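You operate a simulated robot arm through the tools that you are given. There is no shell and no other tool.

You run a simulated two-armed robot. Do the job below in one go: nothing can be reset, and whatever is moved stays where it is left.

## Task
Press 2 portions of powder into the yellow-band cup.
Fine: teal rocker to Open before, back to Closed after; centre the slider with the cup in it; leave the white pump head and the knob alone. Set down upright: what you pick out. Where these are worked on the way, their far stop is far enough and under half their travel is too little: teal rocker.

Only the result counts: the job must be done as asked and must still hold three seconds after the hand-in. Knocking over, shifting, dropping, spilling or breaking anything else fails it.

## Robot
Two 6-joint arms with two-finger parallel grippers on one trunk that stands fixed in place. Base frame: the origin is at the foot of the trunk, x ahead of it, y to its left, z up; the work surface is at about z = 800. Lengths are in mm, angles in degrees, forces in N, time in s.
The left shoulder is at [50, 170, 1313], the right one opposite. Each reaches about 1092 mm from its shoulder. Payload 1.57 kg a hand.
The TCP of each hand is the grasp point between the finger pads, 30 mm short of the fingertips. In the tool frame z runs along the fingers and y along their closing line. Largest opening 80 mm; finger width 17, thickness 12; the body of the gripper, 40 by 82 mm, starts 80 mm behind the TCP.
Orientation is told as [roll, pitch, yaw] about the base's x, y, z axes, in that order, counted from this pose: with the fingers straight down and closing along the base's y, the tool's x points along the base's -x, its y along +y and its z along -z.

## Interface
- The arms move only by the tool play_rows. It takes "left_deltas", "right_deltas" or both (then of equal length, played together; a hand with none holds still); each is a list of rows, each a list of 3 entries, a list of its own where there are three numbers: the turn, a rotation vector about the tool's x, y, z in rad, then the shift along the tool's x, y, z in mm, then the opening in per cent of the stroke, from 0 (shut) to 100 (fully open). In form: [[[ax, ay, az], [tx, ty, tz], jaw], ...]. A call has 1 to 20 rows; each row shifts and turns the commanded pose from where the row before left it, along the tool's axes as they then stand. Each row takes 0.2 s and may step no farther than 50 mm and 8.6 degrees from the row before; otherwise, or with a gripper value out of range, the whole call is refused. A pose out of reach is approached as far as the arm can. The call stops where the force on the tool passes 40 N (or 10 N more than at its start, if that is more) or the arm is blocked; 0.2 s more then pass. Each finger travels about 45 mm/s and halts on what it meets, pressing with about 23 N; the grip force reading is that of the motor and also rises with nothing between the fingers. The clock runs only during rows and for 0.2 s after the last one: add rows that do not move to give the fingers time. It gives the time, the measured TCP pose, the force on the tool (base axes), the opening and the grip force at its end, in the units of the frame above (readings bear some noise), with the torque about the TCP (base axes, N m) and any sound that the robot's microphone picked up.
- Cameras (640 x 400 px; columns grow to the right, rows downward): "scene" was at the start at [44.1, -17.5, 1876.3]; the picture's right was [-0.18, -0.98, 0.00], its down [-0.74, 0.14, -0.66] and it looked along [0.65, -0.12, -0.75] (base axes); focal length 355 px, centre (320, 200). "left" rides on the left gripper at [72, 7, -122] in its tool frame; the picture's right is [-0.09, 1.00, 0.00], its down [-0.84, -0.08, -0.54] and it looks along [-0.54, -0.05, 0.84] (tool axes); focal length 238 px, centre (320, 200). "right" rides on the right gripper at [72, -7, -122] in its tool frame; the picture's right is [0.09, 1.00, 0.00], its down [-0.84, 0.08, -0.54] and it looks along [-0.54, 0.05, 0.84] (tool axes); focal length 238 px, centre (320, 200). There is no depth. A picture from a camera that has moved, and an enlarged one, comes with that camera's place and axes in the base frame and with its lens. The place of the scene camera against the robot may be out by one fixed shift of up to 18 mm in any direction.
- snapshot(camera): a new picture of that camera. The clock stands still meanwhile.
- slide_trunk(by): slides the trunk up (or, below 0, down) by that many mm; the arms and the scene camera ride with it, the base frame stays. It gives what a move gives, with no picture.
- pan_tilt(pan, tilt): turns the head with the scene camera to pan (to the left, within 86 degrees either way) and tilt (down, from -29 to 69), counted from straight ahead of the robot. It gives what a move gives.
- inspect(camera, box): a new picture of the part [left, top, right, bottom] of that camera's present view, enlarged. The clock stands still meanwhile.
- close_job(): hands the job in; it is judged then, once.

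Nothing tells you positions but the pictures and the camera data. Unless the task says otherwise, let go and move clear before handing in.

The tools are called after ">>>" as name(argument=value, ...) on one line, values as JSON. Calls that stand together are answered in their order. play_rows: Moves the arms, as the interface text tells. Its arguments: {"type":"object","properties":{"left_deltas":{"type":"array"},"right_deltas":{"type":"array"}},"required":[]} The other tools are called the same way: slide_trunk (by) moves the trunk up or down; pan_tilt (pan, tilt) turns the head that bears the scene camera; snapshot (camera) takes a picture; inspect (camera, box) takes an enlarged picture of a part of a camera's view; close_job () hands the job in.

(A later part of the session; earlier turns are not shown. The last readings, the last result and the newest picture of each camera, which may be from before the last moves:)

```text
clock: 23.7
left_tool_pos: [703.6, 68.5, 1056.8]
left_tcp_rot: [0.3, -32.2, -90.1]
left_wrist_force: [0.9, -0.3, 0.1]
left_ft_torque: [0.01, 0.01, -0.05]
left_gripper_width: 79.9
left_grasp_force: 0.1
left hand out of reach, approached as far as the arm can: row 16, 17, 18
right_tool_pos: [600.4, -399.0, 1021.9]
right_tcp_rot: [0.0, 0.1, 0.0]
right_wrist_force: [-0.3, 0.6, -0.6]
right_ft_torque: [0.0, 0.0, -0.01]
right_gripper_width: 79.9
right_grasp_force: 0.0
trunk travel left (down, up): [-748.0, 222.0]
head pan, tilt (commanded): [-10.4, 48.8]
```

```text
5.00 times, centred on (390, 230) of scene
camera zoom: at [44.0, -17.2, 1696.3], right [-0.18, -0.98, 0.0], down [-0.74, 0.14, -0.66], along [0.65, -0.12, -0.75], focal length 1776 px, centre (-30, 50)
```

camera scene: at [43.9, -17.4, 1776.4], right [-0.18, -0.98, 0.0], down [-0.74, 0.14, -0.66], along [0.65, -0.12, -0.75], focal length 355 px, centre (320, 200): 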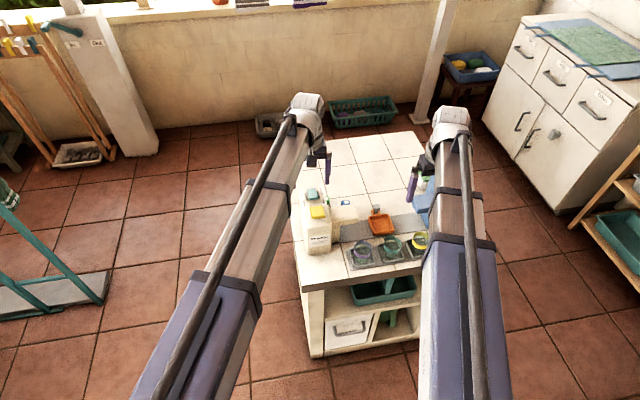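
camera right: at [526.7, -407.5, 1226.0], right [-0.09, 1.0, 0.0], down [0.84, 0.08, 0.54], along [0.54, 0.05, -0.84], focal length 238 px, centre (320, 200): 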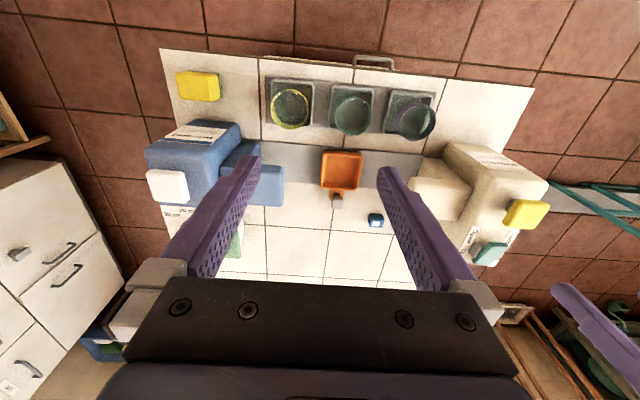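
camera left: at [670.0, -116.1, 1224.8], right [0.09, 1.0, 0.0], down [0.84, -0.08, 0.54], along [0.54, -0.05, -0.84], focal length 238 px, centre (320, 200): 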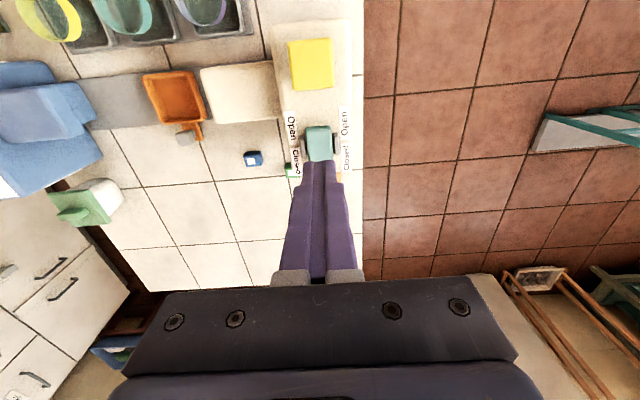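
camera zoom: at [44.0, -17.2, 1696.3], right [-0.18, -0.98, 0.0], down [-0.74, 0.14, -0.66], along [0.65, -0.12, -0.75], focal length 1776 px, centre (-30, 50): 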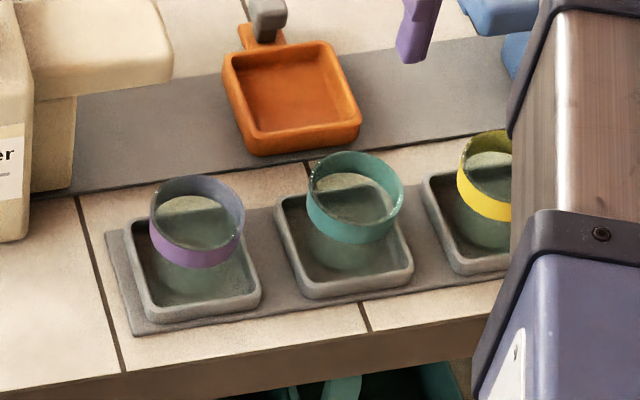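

The yellow cup's rim is centred near (608, −446) at z≈857, about 57 mm across. I'll move the right hand over it and lower the trunk in stages.

>>> play_rows(right_deltas=[[[0, 0, 0], [-3.8, -23.5, 0], 100], [[0, 0, 0], [-3.8, -23.5, 0], 100], [[0, 0, 0], [0, 0, 0], 100]])

>>> slide_trunk(by=-120)

>>> snapshot(camera="right")

>>> snapshot(camera="scene")

>>> snapshot(camera="left")

```text
clock: 24.5
left_tool_pos: [702.8, 69.1, 1056.4]
left_tcp_rot: [0.2, -32.1, -90.1]
left_wrist_force: [-0.2, 0.4, 0.3]
left_ft_torque: [0.01, 0.02, 0.01]
left_gripper_width: 80.1
left_grasp_force: 0.1
right_tool_pos: [606.5, -445.0, 1022.4]
right_tcp_rot: [-0.1, 0.0, 0.1]
right_wrist_force: [0.0, -0.2, 0.9]
right_ft_torque: [-0.01, -0.03, 0.02]
right_gripper_width: 79.9
right_grasp_force: 0.1
trunk travel left (down, up): [-748.0, 222.0]
head pan, tilt (commanded): [-10.4, 48.8]
```

```text
clock: 26.0
left_tool_pos: [703.2, 68.9, 935.2]
left_tcp_rot: [0.1, -32.1, -90.1]
left_wrist_force: [-0.4, 0.0, 0.4]
left_ft_torque: [-0.02, -0.03, -0.02]
left_gripper_width: 79.9
left_grasp_force: 0.0
right_tool_pos: [607.7, -443.5, 903.7]
right_tcp_rot: [0.1, -0.1, 0.1]
right_wrist_force: [-0.6, -0.5, -0.9]
right_ft_torque: [0.03, 0.01, -0.02]
right_gripper_width: 79.9
right_grasp_force: 0.1
trunk travel left (down, up): [-628.0, 342.0]
head pan, tilt (commanded): [-10.4, 48.8]
```

```text
taken
camera right: at [535.1, -452.0, 1025.9], right [-0.09, 1.0, 0.0], down [0.84, 0.08, 0.54], along [0.54, 0.05, -0.84], focal length 238 px, centre (320, 200)
```

right: 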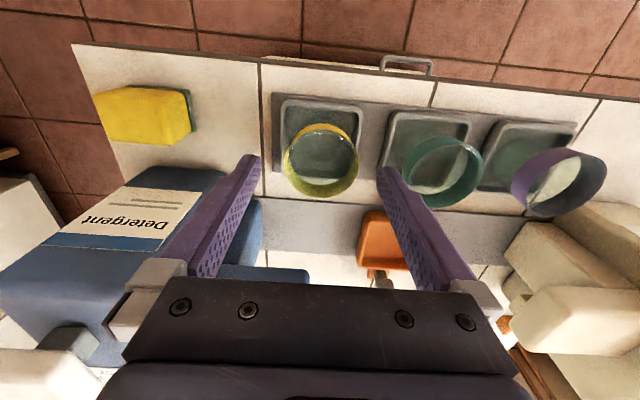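

```text
taken
camera scene: at [43.9, -17.4, 1576.4], right [-0.18, -0.98, 0.0], down [-0.74, 0.14, -0.66], along [0.65, -0.12, -0.75], focal length 355 px, centre (320, 200)
```

scene: 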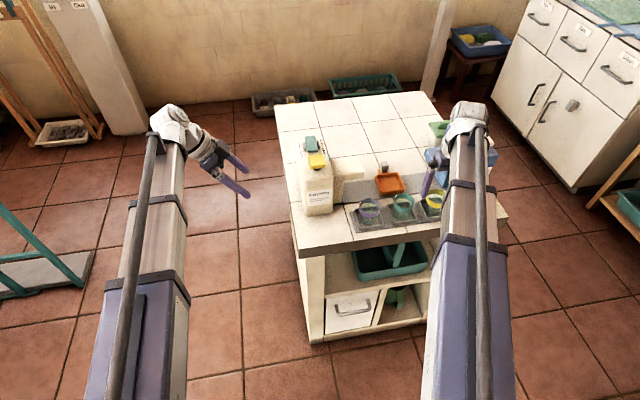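

```text
taken
camera left: at [708.0, 194.9, 1001.9], right [1.0, -0.08, 0.05], down [-0.08, -0.42, 0.9], along [-0.05, -0.9, -0.42], focal length 238 px, centre (320, 200)
```

left: 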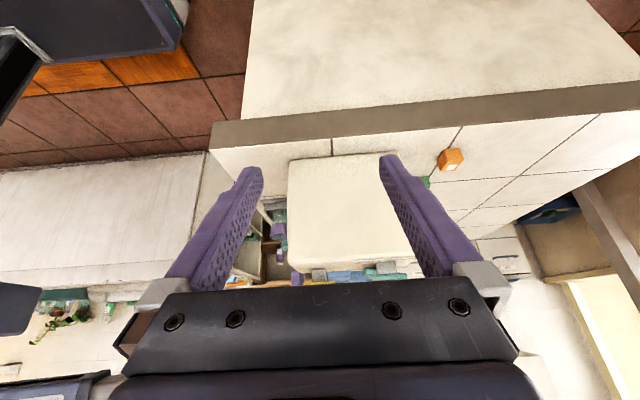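

The fingers straddle the yellow cup centrally. I'll lower the last 41 mm and close slowly.

>>> slide_trunk(by=-41)

>>> snapshot(camera="right")

```text
clock: 26.8
left_tool_pos: [703.0, 69.7, 896.3]
left_tcp_rot: [0.2, -32.1, -90.1]
left_wrist_force: [0.4, -0.2, 0.7]
left_ft_torque: [0.03, -0.01, -0.01]
left_gripper_width: 80.1
left_grasp_force: 0.1
right_tool_pos: [607.3, -443.9, 862.3]
right_tcp_rot: [0.0, 0.0, 0.0]
right_wrist_force: [0.1, -0.3, 0.6]
right_ft_torque: [0.0, 0.02, 0.05]
right_gripper_width: 80.1
right_grasp_force: 0.1
trunk travel left (down, up): [-587.0, 383.0]
head pan, tilt (commanded): [-10.4, 48.8]
```

```text
taken
camera right: at [535.1, -451.9, 984.9], right [-0.09, 1.0, 0.0], down [0.84, 0.08, 0.54], along [0.54, 0.05, -0.84], focal length 238 px, centre (320, 200)
```

right: 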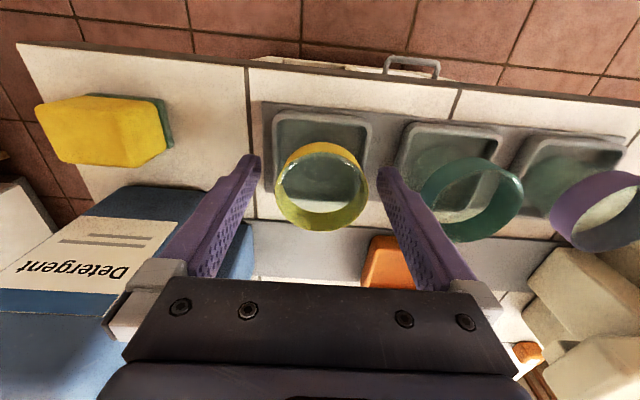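

Centred on the cup, so I'll close on the band now.

>>> play_rows(right_deltas=[[[0, 0, 0], [0, 0, 0], 85], [[0, 0, 0], [0, 0, 0], 75], [[0, 0, 0], [0, 0, 0], 65], [[0, 0, 0], [0, 0, 0], 50], [[0, 0, 0], [0, 0, 0], 40], [[0, 0, 0], [0, 0, 0], 40], [[0, 0, 0], [0, 0, 0], 40]])

>>> snapshot(camera="right")

```text
clock: 28.4
left_tool_pos: [703.2, 69.0, 895.7]
left_tcp_rot: [0.2, -32.2, -90.1]
left_wrist_force: [-0.3, 0.4, -1.1]
left_ft_torque: [0.0, -0.01, -0.02]
left_gripper_width: 79.8
left_grasp_force: 0.1
right_tool_pos: [607.5, -445.0, 862.5]
right_tcp_rot: [-0.1, 0.0, 0.0]
right_wrist_force: [-0.2, 0.0, -0.8]
right_ft_torque: [0.01, 0.01, 0.0]
right_gripper_width: 52.6
right_grasp_force: 23.2
trunk travel left (down, up): [-587.0, 383.0]
head pan, tilt (commanded): [-10.4, 48.8]
```

```text
taken
camera right: at [535.2, -452.0, 984.8], right [-0.09, 1.0, 0.0], down [0.84, 0.08, 0.54], along [0.54, 0.05, -0.84], focal length 238 px, centre (320, 200)
```

right: 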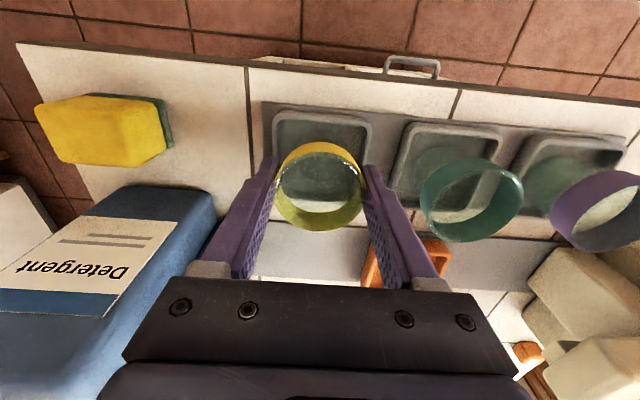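

The grip is firm at 52.6 mm and 23 N. I'll lift clear of the rack and rims.

>>> slide_trunk(by=15)

>>> snapshot(camera="right")

>>> slide_trunk(by=60)

>>> snapshot(camera="right")

```text
clock: 29.1
left_tool_pos: [701.5, 68.3, 911.2]
left_tcp_rot: [0.2, -32.1, -90.2]
left_wrist_force: [-0.3, -0.2, -0.7]
left_ft_torque: [0.0, 0.0, -0.02]
left_gripper_width: 79.9
left_grasp_force: 0.2
right_tool_pos: [607.6, -444.7, 877.2]
right_tcp_rot: [0.0, 0.1, 0.0]
right_wrist_force: [0.4, -0.8, 0.0]
right_ft_torque: [0.03, 0.0, 0.02]
right_gripper_width: 52.6
right_grasp_force: 22.4
trunk travel left (down, up): [-602.0, 368.0]
head pan, tilt (commanded): [-10.4, 48.8]
```

```text
taken
camera right: at [535.4, -452.0, 999.7], right [-0.09, 1.0, 0.0], down [0.84, 0.08, 0.54], along [0.54, 0.05, -0.84], focal length 238 px, centre (320, 200)
```

right: 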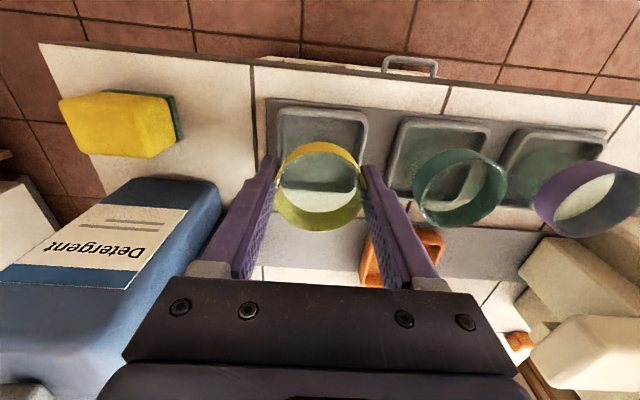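

```text
clock: 30.1
left_tool_pos: [702.7, 69.8, 969.0]
left_tcp_rot: [0.2, -32.2, -90.1]
left_wrist_force: [0.6, -0.1, -1.0]
left_ft_torque: [-0.03, 0.0, 0.02]
left_gripper_width: 80.1
left_grasp_force: 0.1
right_tool_pos: [607.9, -445.0, 935.5]
right_tcp_rot: [0.0, -0.1, 0.0]
right_wrist_force: [-0.8, -0.3, -1.0]
right_ft_torque: [-0.03, -0.02, 0.02]
right_gripper_width: 52.5
right_grasp_force: 23.1
trunk travel left (down, up): [-662.0, 308.0]
head pan, tilt (commanded): [-10.4, 48.8]
```

```text
taken
camera right: at [535.4, -452.0, 1059.7], right [-0.09, 1.0, 0.0], down [0.84, 0.08, 0.54], along [0.54, 0.05, -0.84], focal length 238 px, centre (320, 200)
```

right: 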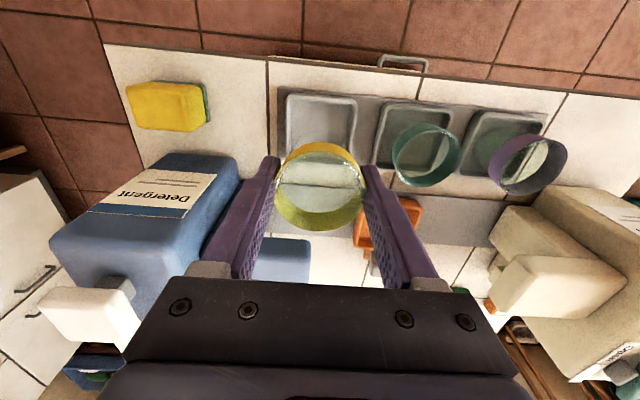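

The cup is lifted cleanly. Next I'll carry it over the slider tray at about (716, −350).

>>> play_rows(right_deltas=[[[0, 0, 0], [-8, 16.5, 0], 40], [[0, 0, 0], [-8, 16.5, 0], 40], [[0, 0, 0], [-8, 16.5, 0], 40], [[0, 0, 0], [-8, 16.5, 0], 40], [[0, 0, 0], [-19, 7.3, 0], 40], [[0, 0, 0], [-19, 7.3, 0], 40], [[0, 0, 0], [-19, 7.3, 0], 40], [[0, 0, 0], [-19, 7.3, 0], 40], [[0, 0, 0], [0, 0, 0], 40]])

>>> snapshot(camera="right")

>>> inspect(camera="scene", box=[330, 130, 490, 240])

```text
clock: 32.1
left_tool_pos: [701.3, 70.0, 970.4]
left_tcp_rot: [0.2, -32.1, -90.1]
left_wrist_force: [-1.0, 0.8, 0.9]
left_ft_torque: [0.03, 0.01, 0.0]
left_gripper_width: 79.7
left_grasp_force: 0.1
right_tool_pos: [714.6, -349.7, 937.1]
right_tcp_rot: [-0.1, 0.0, 0.1]
right_wrist_force: [-0.2, -0.3, 0.2]
right_ft_torque: [0.0, -0.01, -0.05]
right_gripper_width: 52.6
right_grasp_force: 23.2
trunk travel left (down, up): [-662.0, 308.0]
head pan, tilt (commanded): [-10.4, 48.8]
```

```text
taken
camera right: at [643.1, -357.1, 1059.8], right [-0.09, 1.0, 0.0], down [0.84, 0.08, 0.54], along [0.54, 0.05, -0.84], focal length 238 px, centre (320, 200)
```

right: 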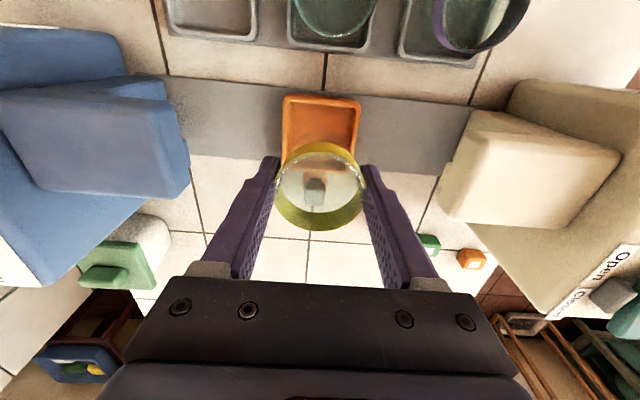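

```text
3.64 times, centred on (410, 185) of scene
camera zoom: at [43.9, -17.5, 1610.3], right [-0.18, -0.98, 0.0], down [-0.74, 0.14, -0.66], along [0.65, -0.12, -0.75], focal length 1292 px, centre (-7, 254)
```

zoom: 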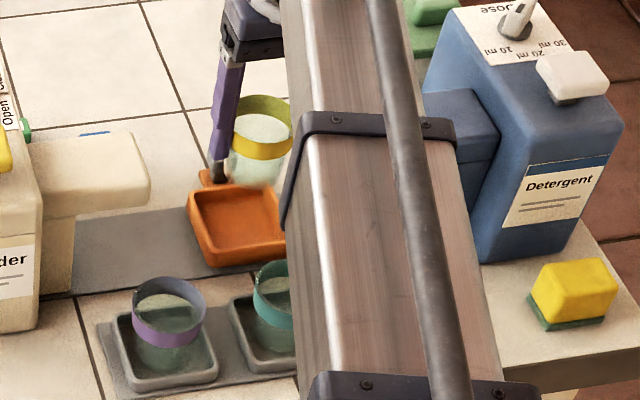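

I'll zoom in on the tray to refine the placing point before lowering.

>>> inspect(camera="right", box=[260, 70, 390, 200])

>>> inspect(camera="scene", box=[370, 150, 420, 210])

```text
3.08 times, centred on (325, 135) of right
camera zoom: at [643.1, -357.1, 1059.8], right [-0.09, 1.0, 0.0], down [0.84, 0.08, 0.54], along [0.54, 0.05, -0.84], focal length 733 px, centre (305, 400)
```

zoom: 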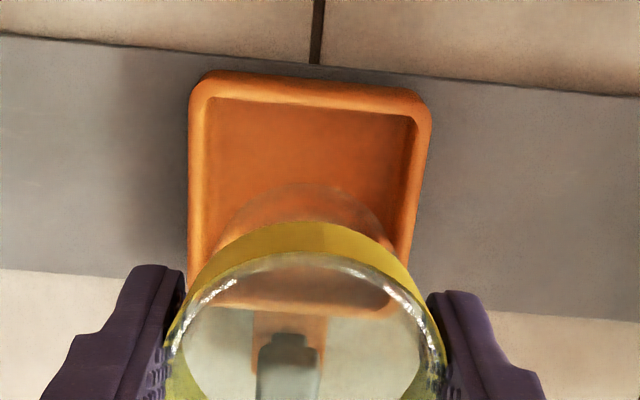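

```text
6.67 times, centred on (395, 180) of scene
camera zoom: at [43.9, -17.5, 1610.3], right [-0.18, -0.98, 0.0], down [-0.74, 0.14, -0.66], along [0.65, -0.12, -0.75], focal length 2369 px, centre (-180, 333)
```

zoom: 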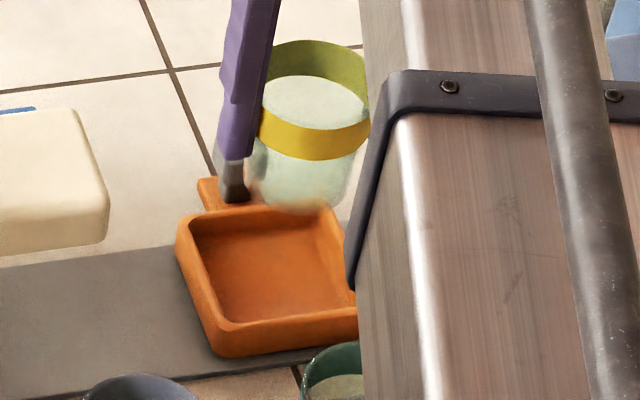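

The tray centre works out to about (718, −351), so I'll nudge 2 mm forward and lower toward it in stages.

>>> play_rows(right_deltas=[[[0, 0, 0], [-2.2, -0.5, 0], 40], [[0, 0, 0], [0, 0, 0], 40]])

>>> slide_trunk(by=-60)

>>> inspect(camera="right", box=[240, 80, 400, 240])

>>> inspect(camera="scene", box=[360, 100, 440, 190])

```text
clock: 32.7
left_tool_pos: [702.1, 68.6, 969.5]
left_tcp_rot: [0.2, -32.1, -90.1]
left_wrist_force: [-0.9, 0.0, -0.2]
left_ft_torque: [-0.01, 0.01, -0.01]
left_gripper_width: 79.8
left_grasp_force: 0.0
right_tool_pos: [718.5, -350.7, 937.0]
right_tcp_rot: [0.1, 0.0, 0.0]
right_wrist_force: [0.0, 0.0, -0.5]
right_ft_torque: [0.04, -0.01, 0.0]
right_gripper_width: 52.5
right_grasp_force: 23.1
trunk travel left (down, up): [-662.0, 308.0]
head pan, tilt (commanded): [-10.4, 48.8]
```

```text
clock: 33.7
left_tool_pos: [702.9, 68.9, 910.3]
left_tcp_rot: [0.1, -32.1, -90.0]
left_wrist_force: [-0.1, -0.5, 0.4]
left_ft_torque: [0.01, 0.01, -0.01]
left_gripper_width: 80.2
left_grasp_force: 0.1
right_tool_pos: [717.2, -350.9, 876.5]
right_tcp_rot: [0.1, 0.0, -0.1]
right_wrist_force: [-0.8, -0.2, -0.8]
right_ft_torque: [-0.03, -0.03, -0.02]
right_gripper_width: 52.4
right_grasp_force: 23.2
trunk travel left (down, up): [-602.0, 368.0]
head pan, tilt (commanded): [-10.4, 48.8]
```

```text
2.50 times, centred on (320, 160) of right
camera zoom: at [645.6, -357.7, 999.9], right [-0.09, 1.0, 0.0], down [0.84, 0.08, 0.54], along [0.54, 0.05, -0.84], focal length 596 px, centre (320, 300)
```

zoom: 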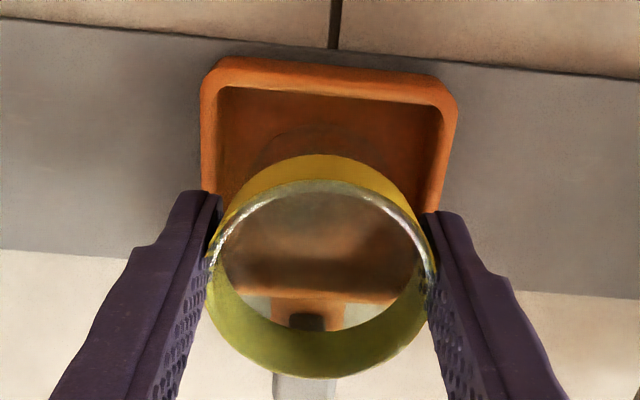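

```text
4.44 times, centred on (400, 145) of scene
camera zoom: at [43.9, -17.4, 1550.3], right [-0.18, -0.98, 0.0], down [-0.74, 0.14, -0.66], along [0.65, -0.12, -0.75], focal length 1579 px, centre (-36, 444)
```

zoom: 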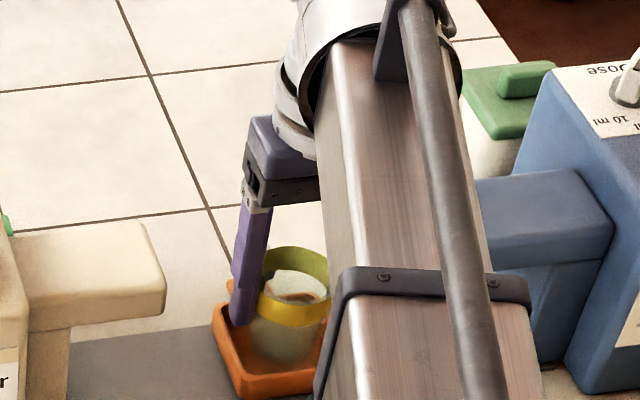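

The cup is over the tray opening and well aligned. I'll nudge 2 mm forward and lower in fine steps until I feel the tray floor.

>>> play_rows(right_deltas=[[[0, 0, 0], [-2, 0, 0], 40], [[0, 0, 0], [0, 0, 0], 40]])

>>> slide_trunk(by=-8)

>>> slide_trunk(by=-3)

>>> slide_trunk(by=-2)

```text
clock: 34.3
left_tool_pos: [702.5, 68.1, 910.8]
left_tcp_rot: [0.2, -32.1, -90.1]
left_wrist_force: [0.6, 0.6, -0.5]
left_ft_torque: [-0.02, 0.01, 0.01]
left_gripper_width: 79.9
left_grasp_force: 0.1
right_tool_pos: [719.3, -349.8, 876.9]
right_tcp_rot: [0.0, 0.0, 0.0]
right_wrist_force: [-0.2, 0.0, -0.4]
right_ft_torque: [0.0, 0.01, -0.01]
right_gripper_width: 52.4
right_grasp_force: 22.9
trunk travel left (down, up): [-602.0, 368.0]
head pan, tilt (commanded): [-10.4, 48.8]
```

```text
clock: 34.8
left_tool_pos: [702.9, 68.4, 902.1]
left_tcp_rot: [0.1, -32.1, -90.2]
left_wrist_force: [0.2, 0.9, -0.3]
left_ft_torque: [0.01, -0.02, 0.01]
left_gripper_width: 79.9
left_grasp_force: 0.0
right_tool_pos: [719.5, -351.0, 869.4]
right_tcp_rot: [0.1, 0.0, 0.0]
right_wrist_force: [1.0, -0.2, -0.3]
right_ft_torque: [0.02, -0.02, 0.02]
right_gripper_width: 52.5
right_grasp_force: 23.2
trunk travel left (down, up): [-594.0, 376.0]
head pan, tilt (commanded): [-10.4, 48.8]
```

```text
clock: 35.4
left_tool_pos: [701.8, 70.6, 899.0]
left_tcp_rot: [0.3, -32.1, -90.0]
left_wrist_force: [0.2, -0.2, -0.2]
left_ft_torque: [-0.01, 0.01, 0.02]
left_gripper_width: 79.9
left_grasp_force: 0.0
right_tool_pos: [719.6, -350.9, 865.4]
right_tcp_rot: [0.1, 0.1, 0.0]
right_wrist_force: [1.5, -0.9, 5.9]
right_ft_torque: [-0.02, -0.06, 0.02]
right_gripper_width: 52.3
right_grasp_force: 23.0
trunk travel left (down, up): [-591.0, 379.0]
head pan, tilt (commanded): [-10.4, 48.8]
```

```text
clock: 35.9
left_tool_pos: [701.7, 70.5, 899.3]
left_tcp_rot: [0.3, -32.1, -90.1]
left_wrist_force: [-0.5, 0.5, -0.4]
left_ft_torque: [-0.01, 0.02, 0.02]
left_gripper_width: 79.8
left_grasp_force: 0.0
right_tool_pos: [720.6, -349.8, 865.4]
right_tcp_rot: [-0.1, -0.2, 0.0]
right_wrist_force: [6.0, -1.0, 30.9]
right_ft_torque: [-0.07, -0.19, -0.01]
right_gripper_width: 52.5
right_grasp_force: 23.0
trunk travel left (down, up): [-589.0, 381.0]
head pan, tilt (commanded): [-10.4, 48.8]
```

Contact with the tray floor came at TCP z≈866. I'll back off 2 mm to relieve the force, then open gently.

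>>> slide_trunk(by=2)

>>> play_rows(right_deltas=[[[0, 0, 0], [0, 0, 0], 70], [[0, 0, 0], [0, 0, 0], 78], [[0, 0, 0], [0, 0, 0], 86], [[0, 0, 0], [0, 0, 0], 92], [[0, 0, 0], [0, 0, 0], 92]])

>>> inspect(camera="right", box=[220, 60, 420, 260])

```text
clock: 36.4
left_tool_pos: [703.1, 69.7, 900.0]
left_tcp_rot: [0.3, -32.2, -90.1]
left_wrist_force: [0.0, 0.0, 0.7]
left_ft_torque: [-0.04, -0.03, 0.01]
left_gripper_width: 80.1
left_grasp_force: 0.1
right_tool_pos: [719.2, -348.9, 864.8]
right_tcp_rot: [0.0, 0.0, 0.0]
right_wrist_force: [1.2, 1.0, 8.0]
right_ft_torque: [0.06, -0.08, 0.01]
right_gripper_width: 52.5
right_grasp_force: 23.1
trunk travel left (down, up): [-591.0, 379.0]
head pan, tilt (commanded): [-10.4, 48.8]
```

```text
clock: 37.6
left_tool_pos: [703.7, 68.3, 899.9]
left_tcp_rot: [0.2, -32.0, -90.1]
left_wrist_force: [0.9, 0.3, 0.7]
left_ft_torque: [-0.02, 0.0, -0.01]
left_gripper_width: 79.7
left_grasp_force: 0.0
right_tool_pos: [720.6, -350.5, 866.2]
right_tcp_rot: [0.0, 0.0, 0.0]
right_wrist_force: [-0.6, -0.7, 0.4]
right_ft_torque: [-0.01, 0.02, 0.03]
right_gripper_width: 73.4
right_grasp_force: 0.1
trunk travel left (down, up): [-591.0, 379.0]
head pan, tilt (commanded): [-10.4, 48.8]
```

```text
2.00 times, centred on (320, 160) of right
camera zoom: at [647.7, -357.9, 988.8], right [-0.09, 1.0, 0.0], down [0.84, 0.08, 0.54], along [0.54, 0.05, -0.84], focal length 477 px, centre (320, 280)
```

zoom: 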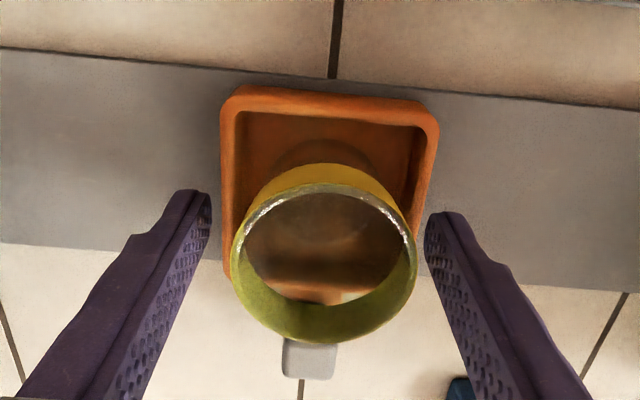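

The cup stands upright in the tray. I'll raise straight up, then check the tray and its grey handle.

>>> slide_trunk(by=80)

>>> snapshot(camera="right")

>>> inspect(camera="right", box=[250, 80, 390, 220])

```text
clock: 38.8
left_tool_pos: [703.6, 67.7, 980.3]
left_tcp_rot: [0.2, -32.2, -90.1]
left_wrist_force: [0.6, 0.2, -0.1]
left_ft_torque: [0.04, 0.04, -0.02]
left_gripper_width: 80.1
left_grasp_force: 0.0
right_tool_pos: [719.5, -350.4, 946.3]
right_tcp_rot: [0.0, -0.1, 0.0]
right_wrist_force: [0.1, 0.8, -0.6]
right_ft_torque: [-0.03, 0.0, 0.01]
right_gripper_width: 73.6
right_grasp_force: 0.0
trunk travel left (down, up): [-671.0, 299.0]
head pan, tilt (commanded): [-10.4, 48.8]
```

```text
taken
camera right: at [647.8, -357.9, 1068.7], right [-0.09, 1.0, 0.0], down [0.84, 0.08, 0.54], along [0.54, 0.05, -0.84], focal length 238 px, centre (320, 200)
```

right: 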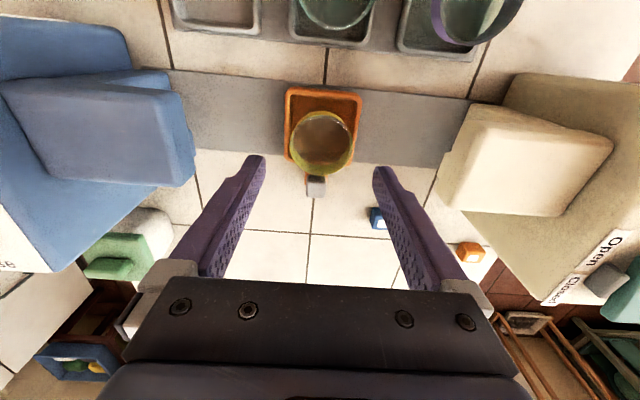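

```text
2.86 times, centred on (320, 150) of right
camera zoom: at [647.8, -357.9, 1068.7], right [-0.09, 1.0, 0.0], down [0.84, 0.08, 0.54], along [0.54, 0.05, -0.84], focal length 681 px, centre (320, 343)
```

zoom: 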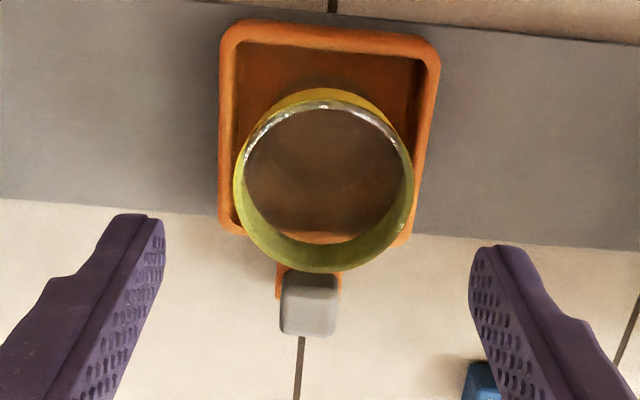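

The knob is about 21 mm wide, near (772, −350), with its top around z 840. I'll move over it with a narrower opening and lower part way to check.

>>> play_rows(right_deltas=[[[0, 0, 0], [-26, 0, 0], 75], [[0, 0, 0], [-26, 0, 0], 75], [[0, 0, 0], [0, 0, 0], 75]])

>>> slide_trunk(by=-60)

>>> snapshot(camera="right")

>>> inspect(camera="scene", box=[340, 90, 460, 200])

```text
clock: 39.6
left_tool_pos: [701.4, 69.5, 979.8]
left_tcp_rot: [0.3, -32.1, -90.0]
left_wrist_force: [0.4, 0.1, 0.9]
left_ft_torque: [0.02, -0.04, -0.01]
left_gripper_width: 80.1
left_grasp_force: 0.0
right_tool_pos: [771.1, -351.6, 946.6]
right_tcp_rot: [0.1, 0.0, -0.1]
right_wrist_force: [-0.1, -0.5, 0.3]
right_ft_torque: [-0.01, 0.03, 0.02]
right_gripper_width: 60.2
right_grasp_force: 0.0
trunk travel left (down, up): [-671.0, 299.0]
head pan, tilt (commanded): [-10.4, 48.8]
```

```text
clock: 40.6
left_tool_pos: [701.2, 67.6, 919.6]
left_tcp_rot: [0.2, -32.1, -90.0]
left_wrist_force: [-0.2, 0.1, 0.5]
left_ft_torque: [0.0, -0.01, 0.0]
left_gripper_width: 80.2
left_grasp_force: 0.0
right_tool_pos: [771.4, -351.9, 885.3]
right_tcp_rot: [-0.1, 0.0, 0.0]
right_wrist_force: [-1.0, -0.6, 0.6]
right_ft_torque: [-0.02, 0.03, 0.0]
right_gripper_width: 59.9
right_grasp_force: 0.1
trunk travel left (down, up): [-611.0, 359.0]
head pan, tilt (commanded): [-10.4, 48.8]
```

```text
taken
camera right: at [699.8, -359.1, 1008.9], right [-0.09, 1.0, 0.0], down [0.84, 0.08, 0.54], along [0.54, 0.05, -0.84], focal length 238 px, centre (320, 200)
```

right: 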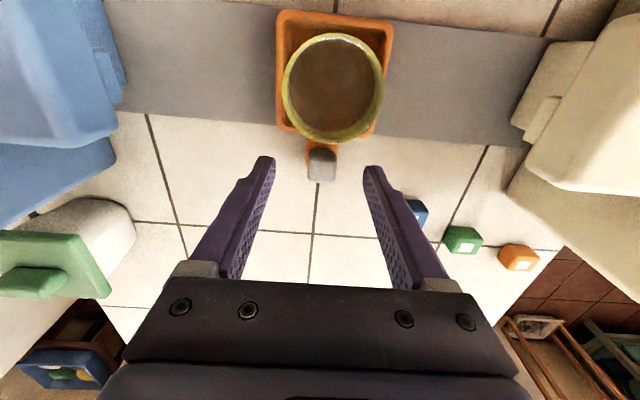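

```text
3.64 times, centred on (400, 145) of scene
camera zoom: at [43.9, -17.4, 1559.3], right [-0.18, -0.98, 0.0], down [-0.74, 0.14, -0.66], along [0.65, -0.12, -0.75], focal length 1292 px, centre (29, 400)
```

zoom: 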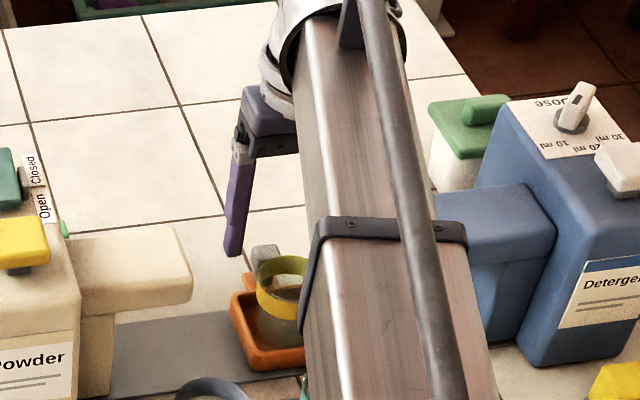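

The knob is centred between the fingers. I'll lower to knob height and grip it.

>>> slide_trunk(by=-40)

>>> snapshot(camera="right")

```text
clock: 41.4
left_tool_pos: [702.5, 69.8, 879.5]
left_tcp_rot: [0.1, -32.1, -90.2]
left_wrist_force: [-1.0, 0.1, 0.6]
left_ft_torque: [0.01, 0.01, -0.01]
left_gripper_width: 79.8
left_grasp_force: 0.0
right_tool_pos: [772.3, -351.5, 846.3]
right_tcp_rot: [0.0, 0.0, 0.1]
right_wrist_force: [0.3, 0.8, 0.1]
right_ft_torque: [-0.01, 0.01, 0.0]
right_gripper_width: 60.0
right_grasp_force: 0.1
trunk travel left (down, up): [-571.0, 399.0]
head pan, tilt (commanded): [-10.4, 48.8]
```

```text
taken
camera right: at [699.7, -359.0, 968.9], right [-0.09, 1.0, 0.0], down [0.84, 0.08, 0.54], along [0.54, 0.05, -0.84], focal length 238 px, centre (320, 200)
```

right: 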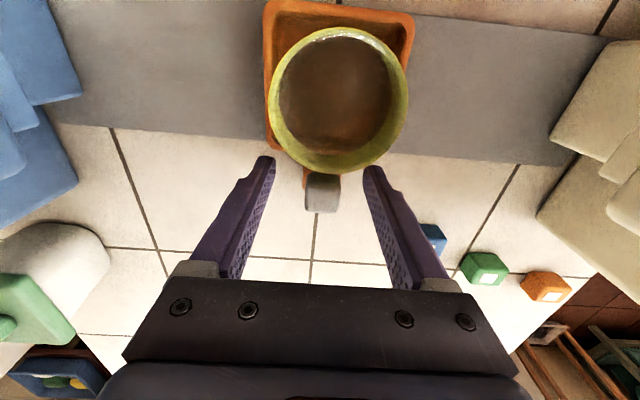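

I'll shift 4 mm forward to centre on the knob, then close on it.

>>> play_rows(right_deltas=[[[0, 0, 0], [-4, 0, 0], 75], [[0, 0, 0], [0, 0, 0], 55], [[0, 0, 0], [0, 0, 0], 40], [[0, 0, 0], [0, 0, 0], 25], [[0, 0, 0], [0, 0, 0], 10], [[0, 0, 0], [0, 0, 0], 10], [[0, 0, 0], [0, 0, 0], 10]])

>>> snapshot(camera="right")

```text
clock: 43.0
left_tool_pos: [702.4, 67.1, 879.1]
left_tcp_rot: [0.2, -32.1, -90.0]
left_wrist_force: [0.6, 0.4, -0.2]
left_ft_torque: [0.03, -0.01, 0.0]
left_gripper_width: 80.0
left_grasp_force: 0.1
right_tool_pos: [776.5, -351.4, 846.0]
right_tcp_rot: [0.0, 0.0, 0.0]
right_wrist_force: [0.2, 0.7, -1.1]
right_ft_torque: [0.04, -0.07, 0.02]
right_gripper_width: 21.6
right_grasp_force: 35.1
trunk travel left (down, up): [-571.0, 399.0]
head pan, tilt (commanded): [-10.4, 48.8]
```

```text
taken
camera right: at [703.9, -358.6, 968.8], right [-0.09, 1.0, 0.0], down [0.84, 0.08, 0.54], along [0.54, 0.05, -0.84], focal length 238 px, centre (320, 200)
```

right: 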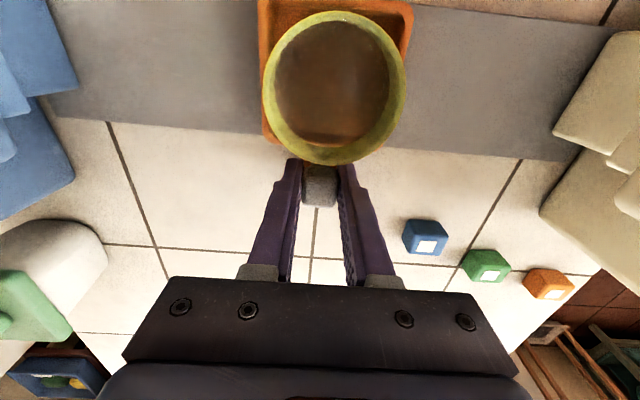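

The handle is gripped, with the rail centre at y=−351.4. I'll slide the tray gently toward the powder spout.

>>> play_rows(right_deltas=[[[0, 0, 0], [0, 3, 0], 10], [[0, 0, 0], [0, 5, 0], 10], [[0, 0, 0], [0, 7, 0], 10], [[0, 0, 0], [0, 8, 0], 10], [[0, 0, 0], [0, 8, 0], 10], [[0, 0, 0], [0, 8, 0], 10], [[0, 0, 0], [0, 8, 0], 10], [[0, 0, 0], [0, 8, 0], 10], [[0, 0, 0], [0, 8, 0], 10], [[0, 0, 0], [0, 8, 0], 10], [[0, 0, 0], [0, 8, 0], 10], [[0, 0, 0], [0, 7, 0], 10], [[0, 0, 0], [0, 6, 0], 10], [[0, 0, 0], [0, 4, 0], 10], [[0, 0, 0], [0, 4, 0], 10], [[0, 0, 0], [0, 0, 0], 10]])

>>> snapshot(camera="right")

>>> inspect(camera="scene", box=[290, 90, 440, 210])

```text
clock: 46.4
left_tool_pos: [702.4, 69.2, 879.4]
left_tcp_rot: [0.2, -32.1, -90.1]
left_wrist_force: [0.2, -0.6, -0.2]
left_ft_torque: [0.0, 0.0, 0.02]
left_gripper_width: 80.1
left_grasp_force: 0.0
right_tool_pos: [775.9, -250.7, 845.4]
right_tcp_rot: [0.0, 0.2, 0.0]
right_wrist_force: [1.7, 0.6, -0.2]
right_ft_torque: [-0.01, -0.1, -0.04]
right_gripper_width: 21.6
right_grasp_force: 34.7
trunk travel left (down, up): [-571.0, 399.0]
head pan, tilt (commanded): [-10.4, 48.8]
```

```text
taken
camera right: at [704.0, -258.0, 968.8], right [-0.09, 1.0, 0.0], down [0.84, 0.08, 0.54], along [0.54, 0.05, -0.84], focal length 238 px, centre (320, 200)
```

right: 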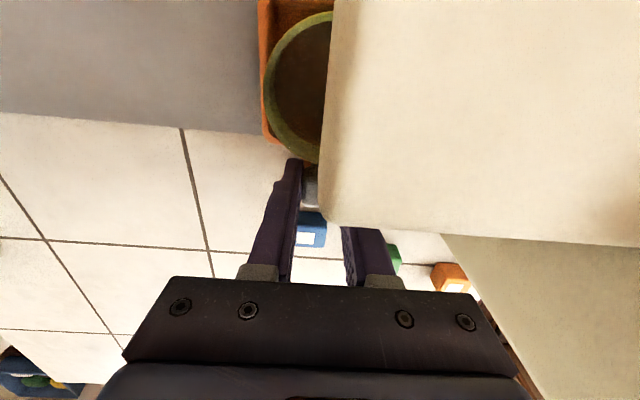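

```text
3.33 times, centred on (365, 150) of scene
camera zoom: at [44.1, -17.4, 1519.3], right [-0.18, -0.98, 0.0], down [-0.74, 0.14, -0.66], along [0.65, -0.12, -0.75], focal length 1184 px, centre (170, 367)
```

zoom: 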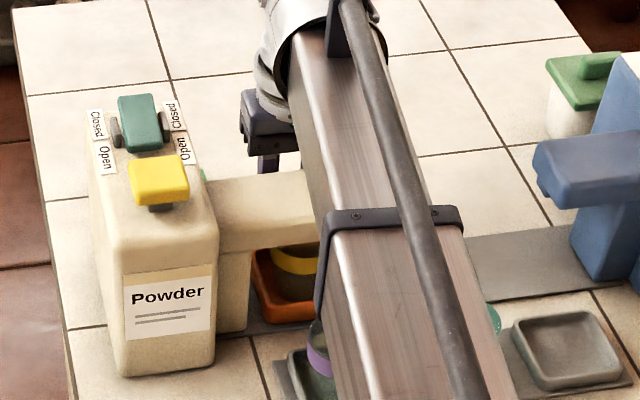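

The cup rim passes safely under the spout. I'll continue slowly toward the left stop.

>>> play_rows(right_deltas=[[[0, 0, 0], [0, 3, 0], 10], [[0, 0, 0], [0, 3, 0], 10], [[0, 0, 0], [0, 3, 0], 10], [[0, 0, 0], [0, 3, 0], 10], [[0, 0, 0], [0, 0, 0], 10]])

>>> play_rows(right_deltas=[[[0, 0, 0], [0, 2, 0], 10], [[0, 0, 0], [0, 2, 0], 10], [[0, 0, 0], [0, 0, 0], 10]])

>>> inspect(camera="scene", box=[330, 120, 410, 190])

>>> snapshot(camera="right")

```text
clock: 47.6
left_tool_pos: [702.9, 69.3, 879.7]
left_tcp_rot: [0.2, -32.1, -90.1]
left_wrist_force: [0.1, 1.2, -0.1]
left_ft_torque: [0.01, -0.01, 0.0]
left_gripper_width: 79.9
left_grasp_force: 0.0
right_tool_pos: [775.8, -239.5, 844.6]
right_tcp_rot: [-0.1, 0.0, 0.0]
right_wrist_force: [-5.7, -0.7, -3.8]
right_ft_torque: [0.0, -0.07, 0.11]
right_gripper_width: 21.8
right_grasp_force: 35.3
trunk travel left (down, up): [-571.0, 399.0]
head pan, tilt (commanded): [-10.4, 48.8]
```

```text
clock: 48.4
left_tool_pos: [703.3, 66.8, 879.7]
left_tcp_rot: [0.3, -32.0, -90.1]
left_wrist_force: [-0.7, -0.5, -0.3]
left_ft_torque: [0.0, 0.03, -0.01]
left_gripper_width: 79.7
left_grasp_force: 0.1
right_tool_pos: [776.4, -239.6, 847.1]
right_tcp_rot: [-0.2, 0.0, -0.1]
right_wrist_force: [1.1, -22.2, 4.2]
right_ft_torque: [0.02, 1.05, 0.22]
right_gripper_width: 21.8
right_grasp_force: 35.3
trunk travel left (down, up): [-571.0, 399.0]
head pan, tilt (commanded): [-10.4, 48.8]
```

```text
5.71 times, centred on (370, 155) of scene
camera zoom: at [43.8, -19.8, 1519.4], right [-0.18, -0.98, 0.0], down [-0.74, 0.14, -0.66], along [0.65, -0.12, -0.75], focal length 2030 px, centre (34, 457)
```

zoom: 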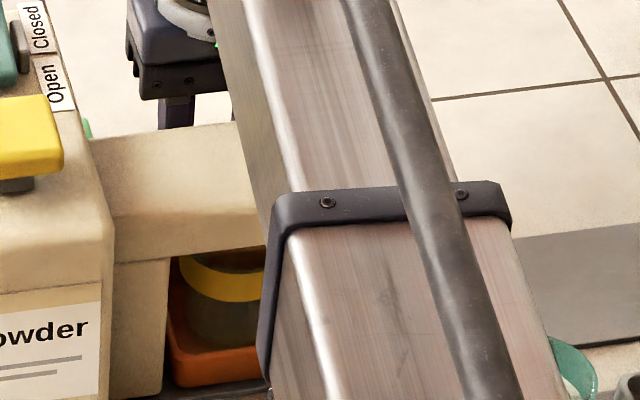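

```text
taken
camera right: at [703.8, -246.6, 968.7], right [-0.09, 1.0, 0.0], down [0.84, 0.08, 0.54], along [0.54, 0.05, -0.84], focal length 238 px, centre (320, 200)
```

right: 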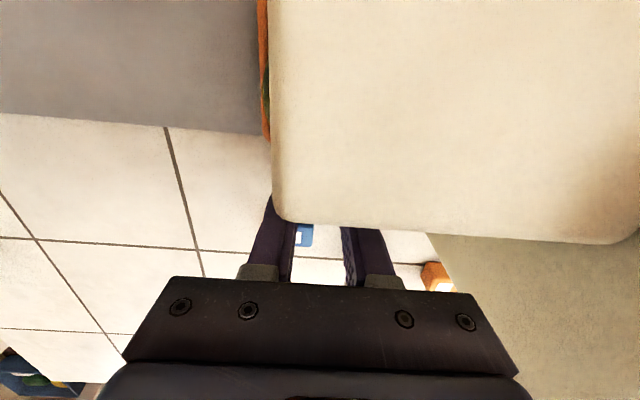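

The slider has reached its left stop, with the tray against the powder neck at y≈−239.6 and 22 N. I'll relax the push, open the fingers slightly and rise clear.

>>> play_rows(right_deltas=[[[0, 0, 0], [0, -3.5, 0], 10], [[0, 0, 0], [0, 0, 0], 10], [[0, 0, 0], [0, 0, 0], 40], [[0, 0, 0], [0, 0, 0], 60], [[0, 0, 0], [0, 0, 0], 60], [[0, 0, 0], [0, 0, 0], 60]])

>>> snapshot(camera="right")

```text
clock: 49.8
left_tool_pos: [703.1, 69.9, 878.8]
left_tcp_rot: [0.2, -32.2, -90.1]
left_wrist_force: [0.4, -0.3, -0.2]
left_ft_torque: [0.02, -0.02, 0.01]
left_gripper_width: 80.2
left_grasp_force: 0.2
right_tool_pos: [776.1, -237.7, 846.0]
right_tcp_rot: [0.0, -0.1, -0.1]
right_wrist_force: [0.1, -0.8, -0.1]
right_ft_torque: [0.01, 0.01, -0.02]
right_gripper_width: 48.0
right_grasp_force: 0.0
trunk travel left (down, up): [-571.0, 399.0]
head pan, tilt (commanded): [-10.4, 48.8]
```

```text
taken
camera right: at [703.8, -246.0, 968.8], right [-0.09, 1.0, 0.0], down [0.84, 0.08, 0.54], along [0.54, 0.05, -0.84], focal length 238 px, centre (320, 200)
```

right: 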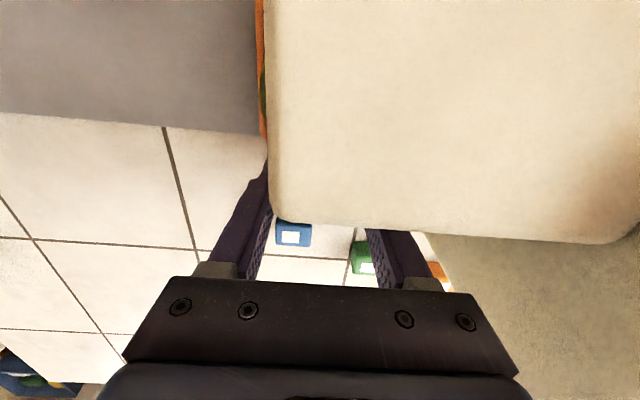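

Released. I'll raise the trunk, move the right hand back out of the way and straighten the left hand for pressing.

>>> slide_trunk(by=200)

>>> play_rows(right_deltas=[[[0, 0, 0], [0, -10, 0], 60], [[0, 0, 0], [0, -25, 0], 60], [[0, 0, 0], [15, -30, 0], 60], [[0, 0, 0], [25, -30, 0], 60], [[0, 0, 0], [30, -30, 0], 60], [[0, 0, 0], [30, -20, 0], 60], [[0, 0, 0], [30, -15, 0], 60], [[0, 0, 0], [30, 0, 0], 60], [[0, 0, 0], [0, 0, 0], 60], [[0, 0, 0], [0, 0, 0], 60], [[0, 0, 0], [0, 0, 0], 60], [[0, 0, 0], [0, 0, 0], 60], [[0, 0, 0], [0, 0, 0], 60], [[0, 0, 0], [0, 0, 0], 60], [[0, 0, 0], [0, 0, 0], 60]], left_deltas=[[[0, 0.14, 0], [0, 0, 0], 0], [[0, 0.14, 0], [0, 0, 0], 0], [[0, 0.14, 0], [0, 0, 0], 0], [[0, 0.14, 0], [0, 0, 0], 0], [[0, 0, -0.1428], [0, 0, 0], 0], [[0, 0, -0.1428], [0, 0, 0], 0], [[0, 0, -0.1428], [0, 0, 0], 0], [[0, 0, -0.1428], [0, 0, 0], 0], [[0, 0, -0.1428], [0, 0, 0], 0], [[0, 0, -0.1428], [0, 0, 0], 0], [[0, 0, -0.1428], [0, 0, 0], 0], [[0, 0, -0.1428], [0, 0, 0], 0], [[0, 0, -0.1428], [0, 0, 0], 0], [[0, 0, -0.1428], [0, 0, 0], 0], [[0, 0, -0.1428], [0, 0, 0], 0]])

>>> snapshot(camera="right")

>>> inspect(camera="scene", box=[280, 150, 440, 270])

>>> snapshot(camera="left")

```text
clock: 52.0
left_tool_pos: [702.7, 70.3, 1079.4]
left_tcp_rot: [0.2, -32.1, -90.1]
left_wrist_force: [0.0, 0.2, 0.0]
left_ft_torque: [0.01, 0.01, -0.01]
left_gripper_width: 79.8
left_grasp_force: 0.0
right_tool_pos: [775.8, -239.4, 1046.5]
right_tcp_rot: [0.0, 0.0, 0.0]
right_wrist_force: [0.2, -0.3, 0.2]
right_ft_torque: [0.01, 0.03, -0.02]
right_gripper_width: 48.1
right_grasp_force: 0.0
trunk travel left (down, up): [-771.0, 199.0]
head pan, tilt (commanded): [-10.4, 48.8]
```

```text
clock: 55.2
left_tool_pos: [701.6, 69.0, 1046.2]
left_tcp_rot: [0.0, -0.1, 0.2]
left_wrist_force: [0.4, -0.3, -0.7]
left_ft_torque: [-0.02, 0.02, 0.01]
left_gripper_width: 0.3
left_grasp_force: 21.7
left hand out of reach, approached as far as the arm can: row 1, 2, 3
right_tool_pos: [615.0, -399.2, 1046.3]
right_tcp_rot: [0.0, 0.0, 0.1]
right_wrist_force: [0.4, -0.8, -0.3]
right_ft_torque: [0.01, 0.0, -0.04]
right_gripper_width: 48.1
right_grasp_force: 0.0
trunk travel left (down, up): [-771.0, 199.0]
head pan, tilt (commanded): [-10.4, 48.8]
```

```text
taken
camera right: at [542.7, -406.7, 1168.8], right [-0.09, 1.0, 0.0], down [0.84, 0.08, 0.54], along [0.54, 0.05, -0.84], focal length 238 px, centre (320, 200)
```

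right: 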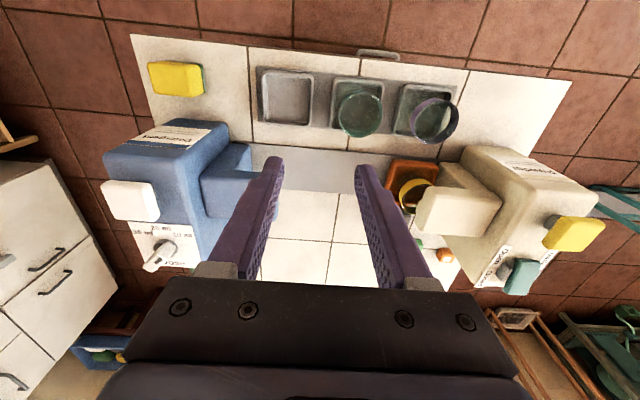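

```text
3.33 times, centred on (360, 210) of scene
camera zoom: at [44.1, -17.5, 1719.3], right [-0.18, -0.98, 0.0], down [-0.74, 0.14, -0.66], along [0.65, -0.12, -0.75], focal length 1184 px, centre (187, 167)
```

zoom: 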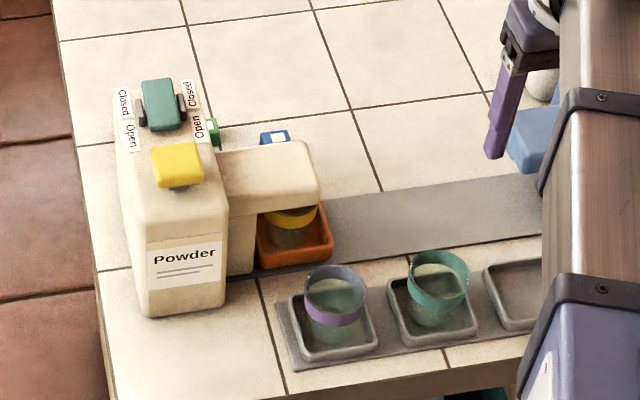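

```text
taken
camera left: at [629.0, 75.2, 1167.8], right [0.09, 1.0, 0.0], down [0.84, -0.08, 0.54], along [0.54, -0.05, -0.84], focal length 238 px, centre (320, 200)
```

left: 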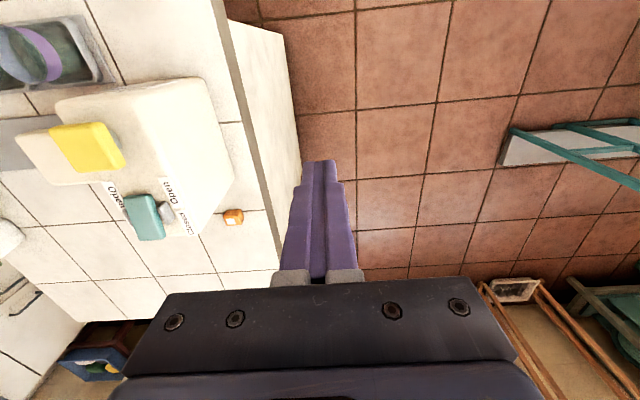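

The tray is against the powder neck with the cup under the spout. I'll zoom in to confirm before pressing.

>>> inspect(camera="right", box=[370, 130, 620, 300])

>>> inspect(camera="scene", box=[310, 180, 370, 230])

```text
2.35 times, centred on (495, 215) of right
camera zoom: at [542.7, -406.7, 1168.8], right [-0.09, 1.0, 0.0], down [0.84, 0.08, 0.54], along [0.54, 0.05, -0.84], focal length 561 px, centre (-92, 165)
```

zoom: 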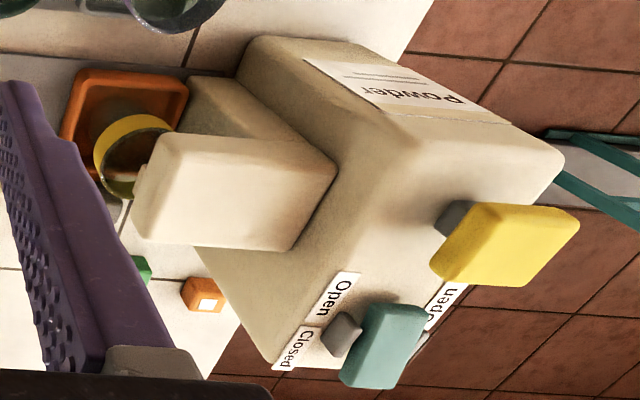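

```text
8.00 times, centred on (340, 205) of scene
camera zoom: at [44.1, -17.5, 1719.3], right [-0.18, -0.98, 0.0], down [-0.74, 0.14, -0.66], along [0.65, -0.12, -0.75], focal length 2842 px, centre (160, 160)
```

zoom: 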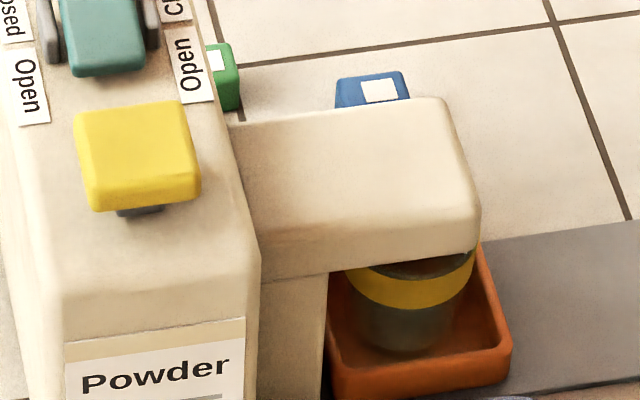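

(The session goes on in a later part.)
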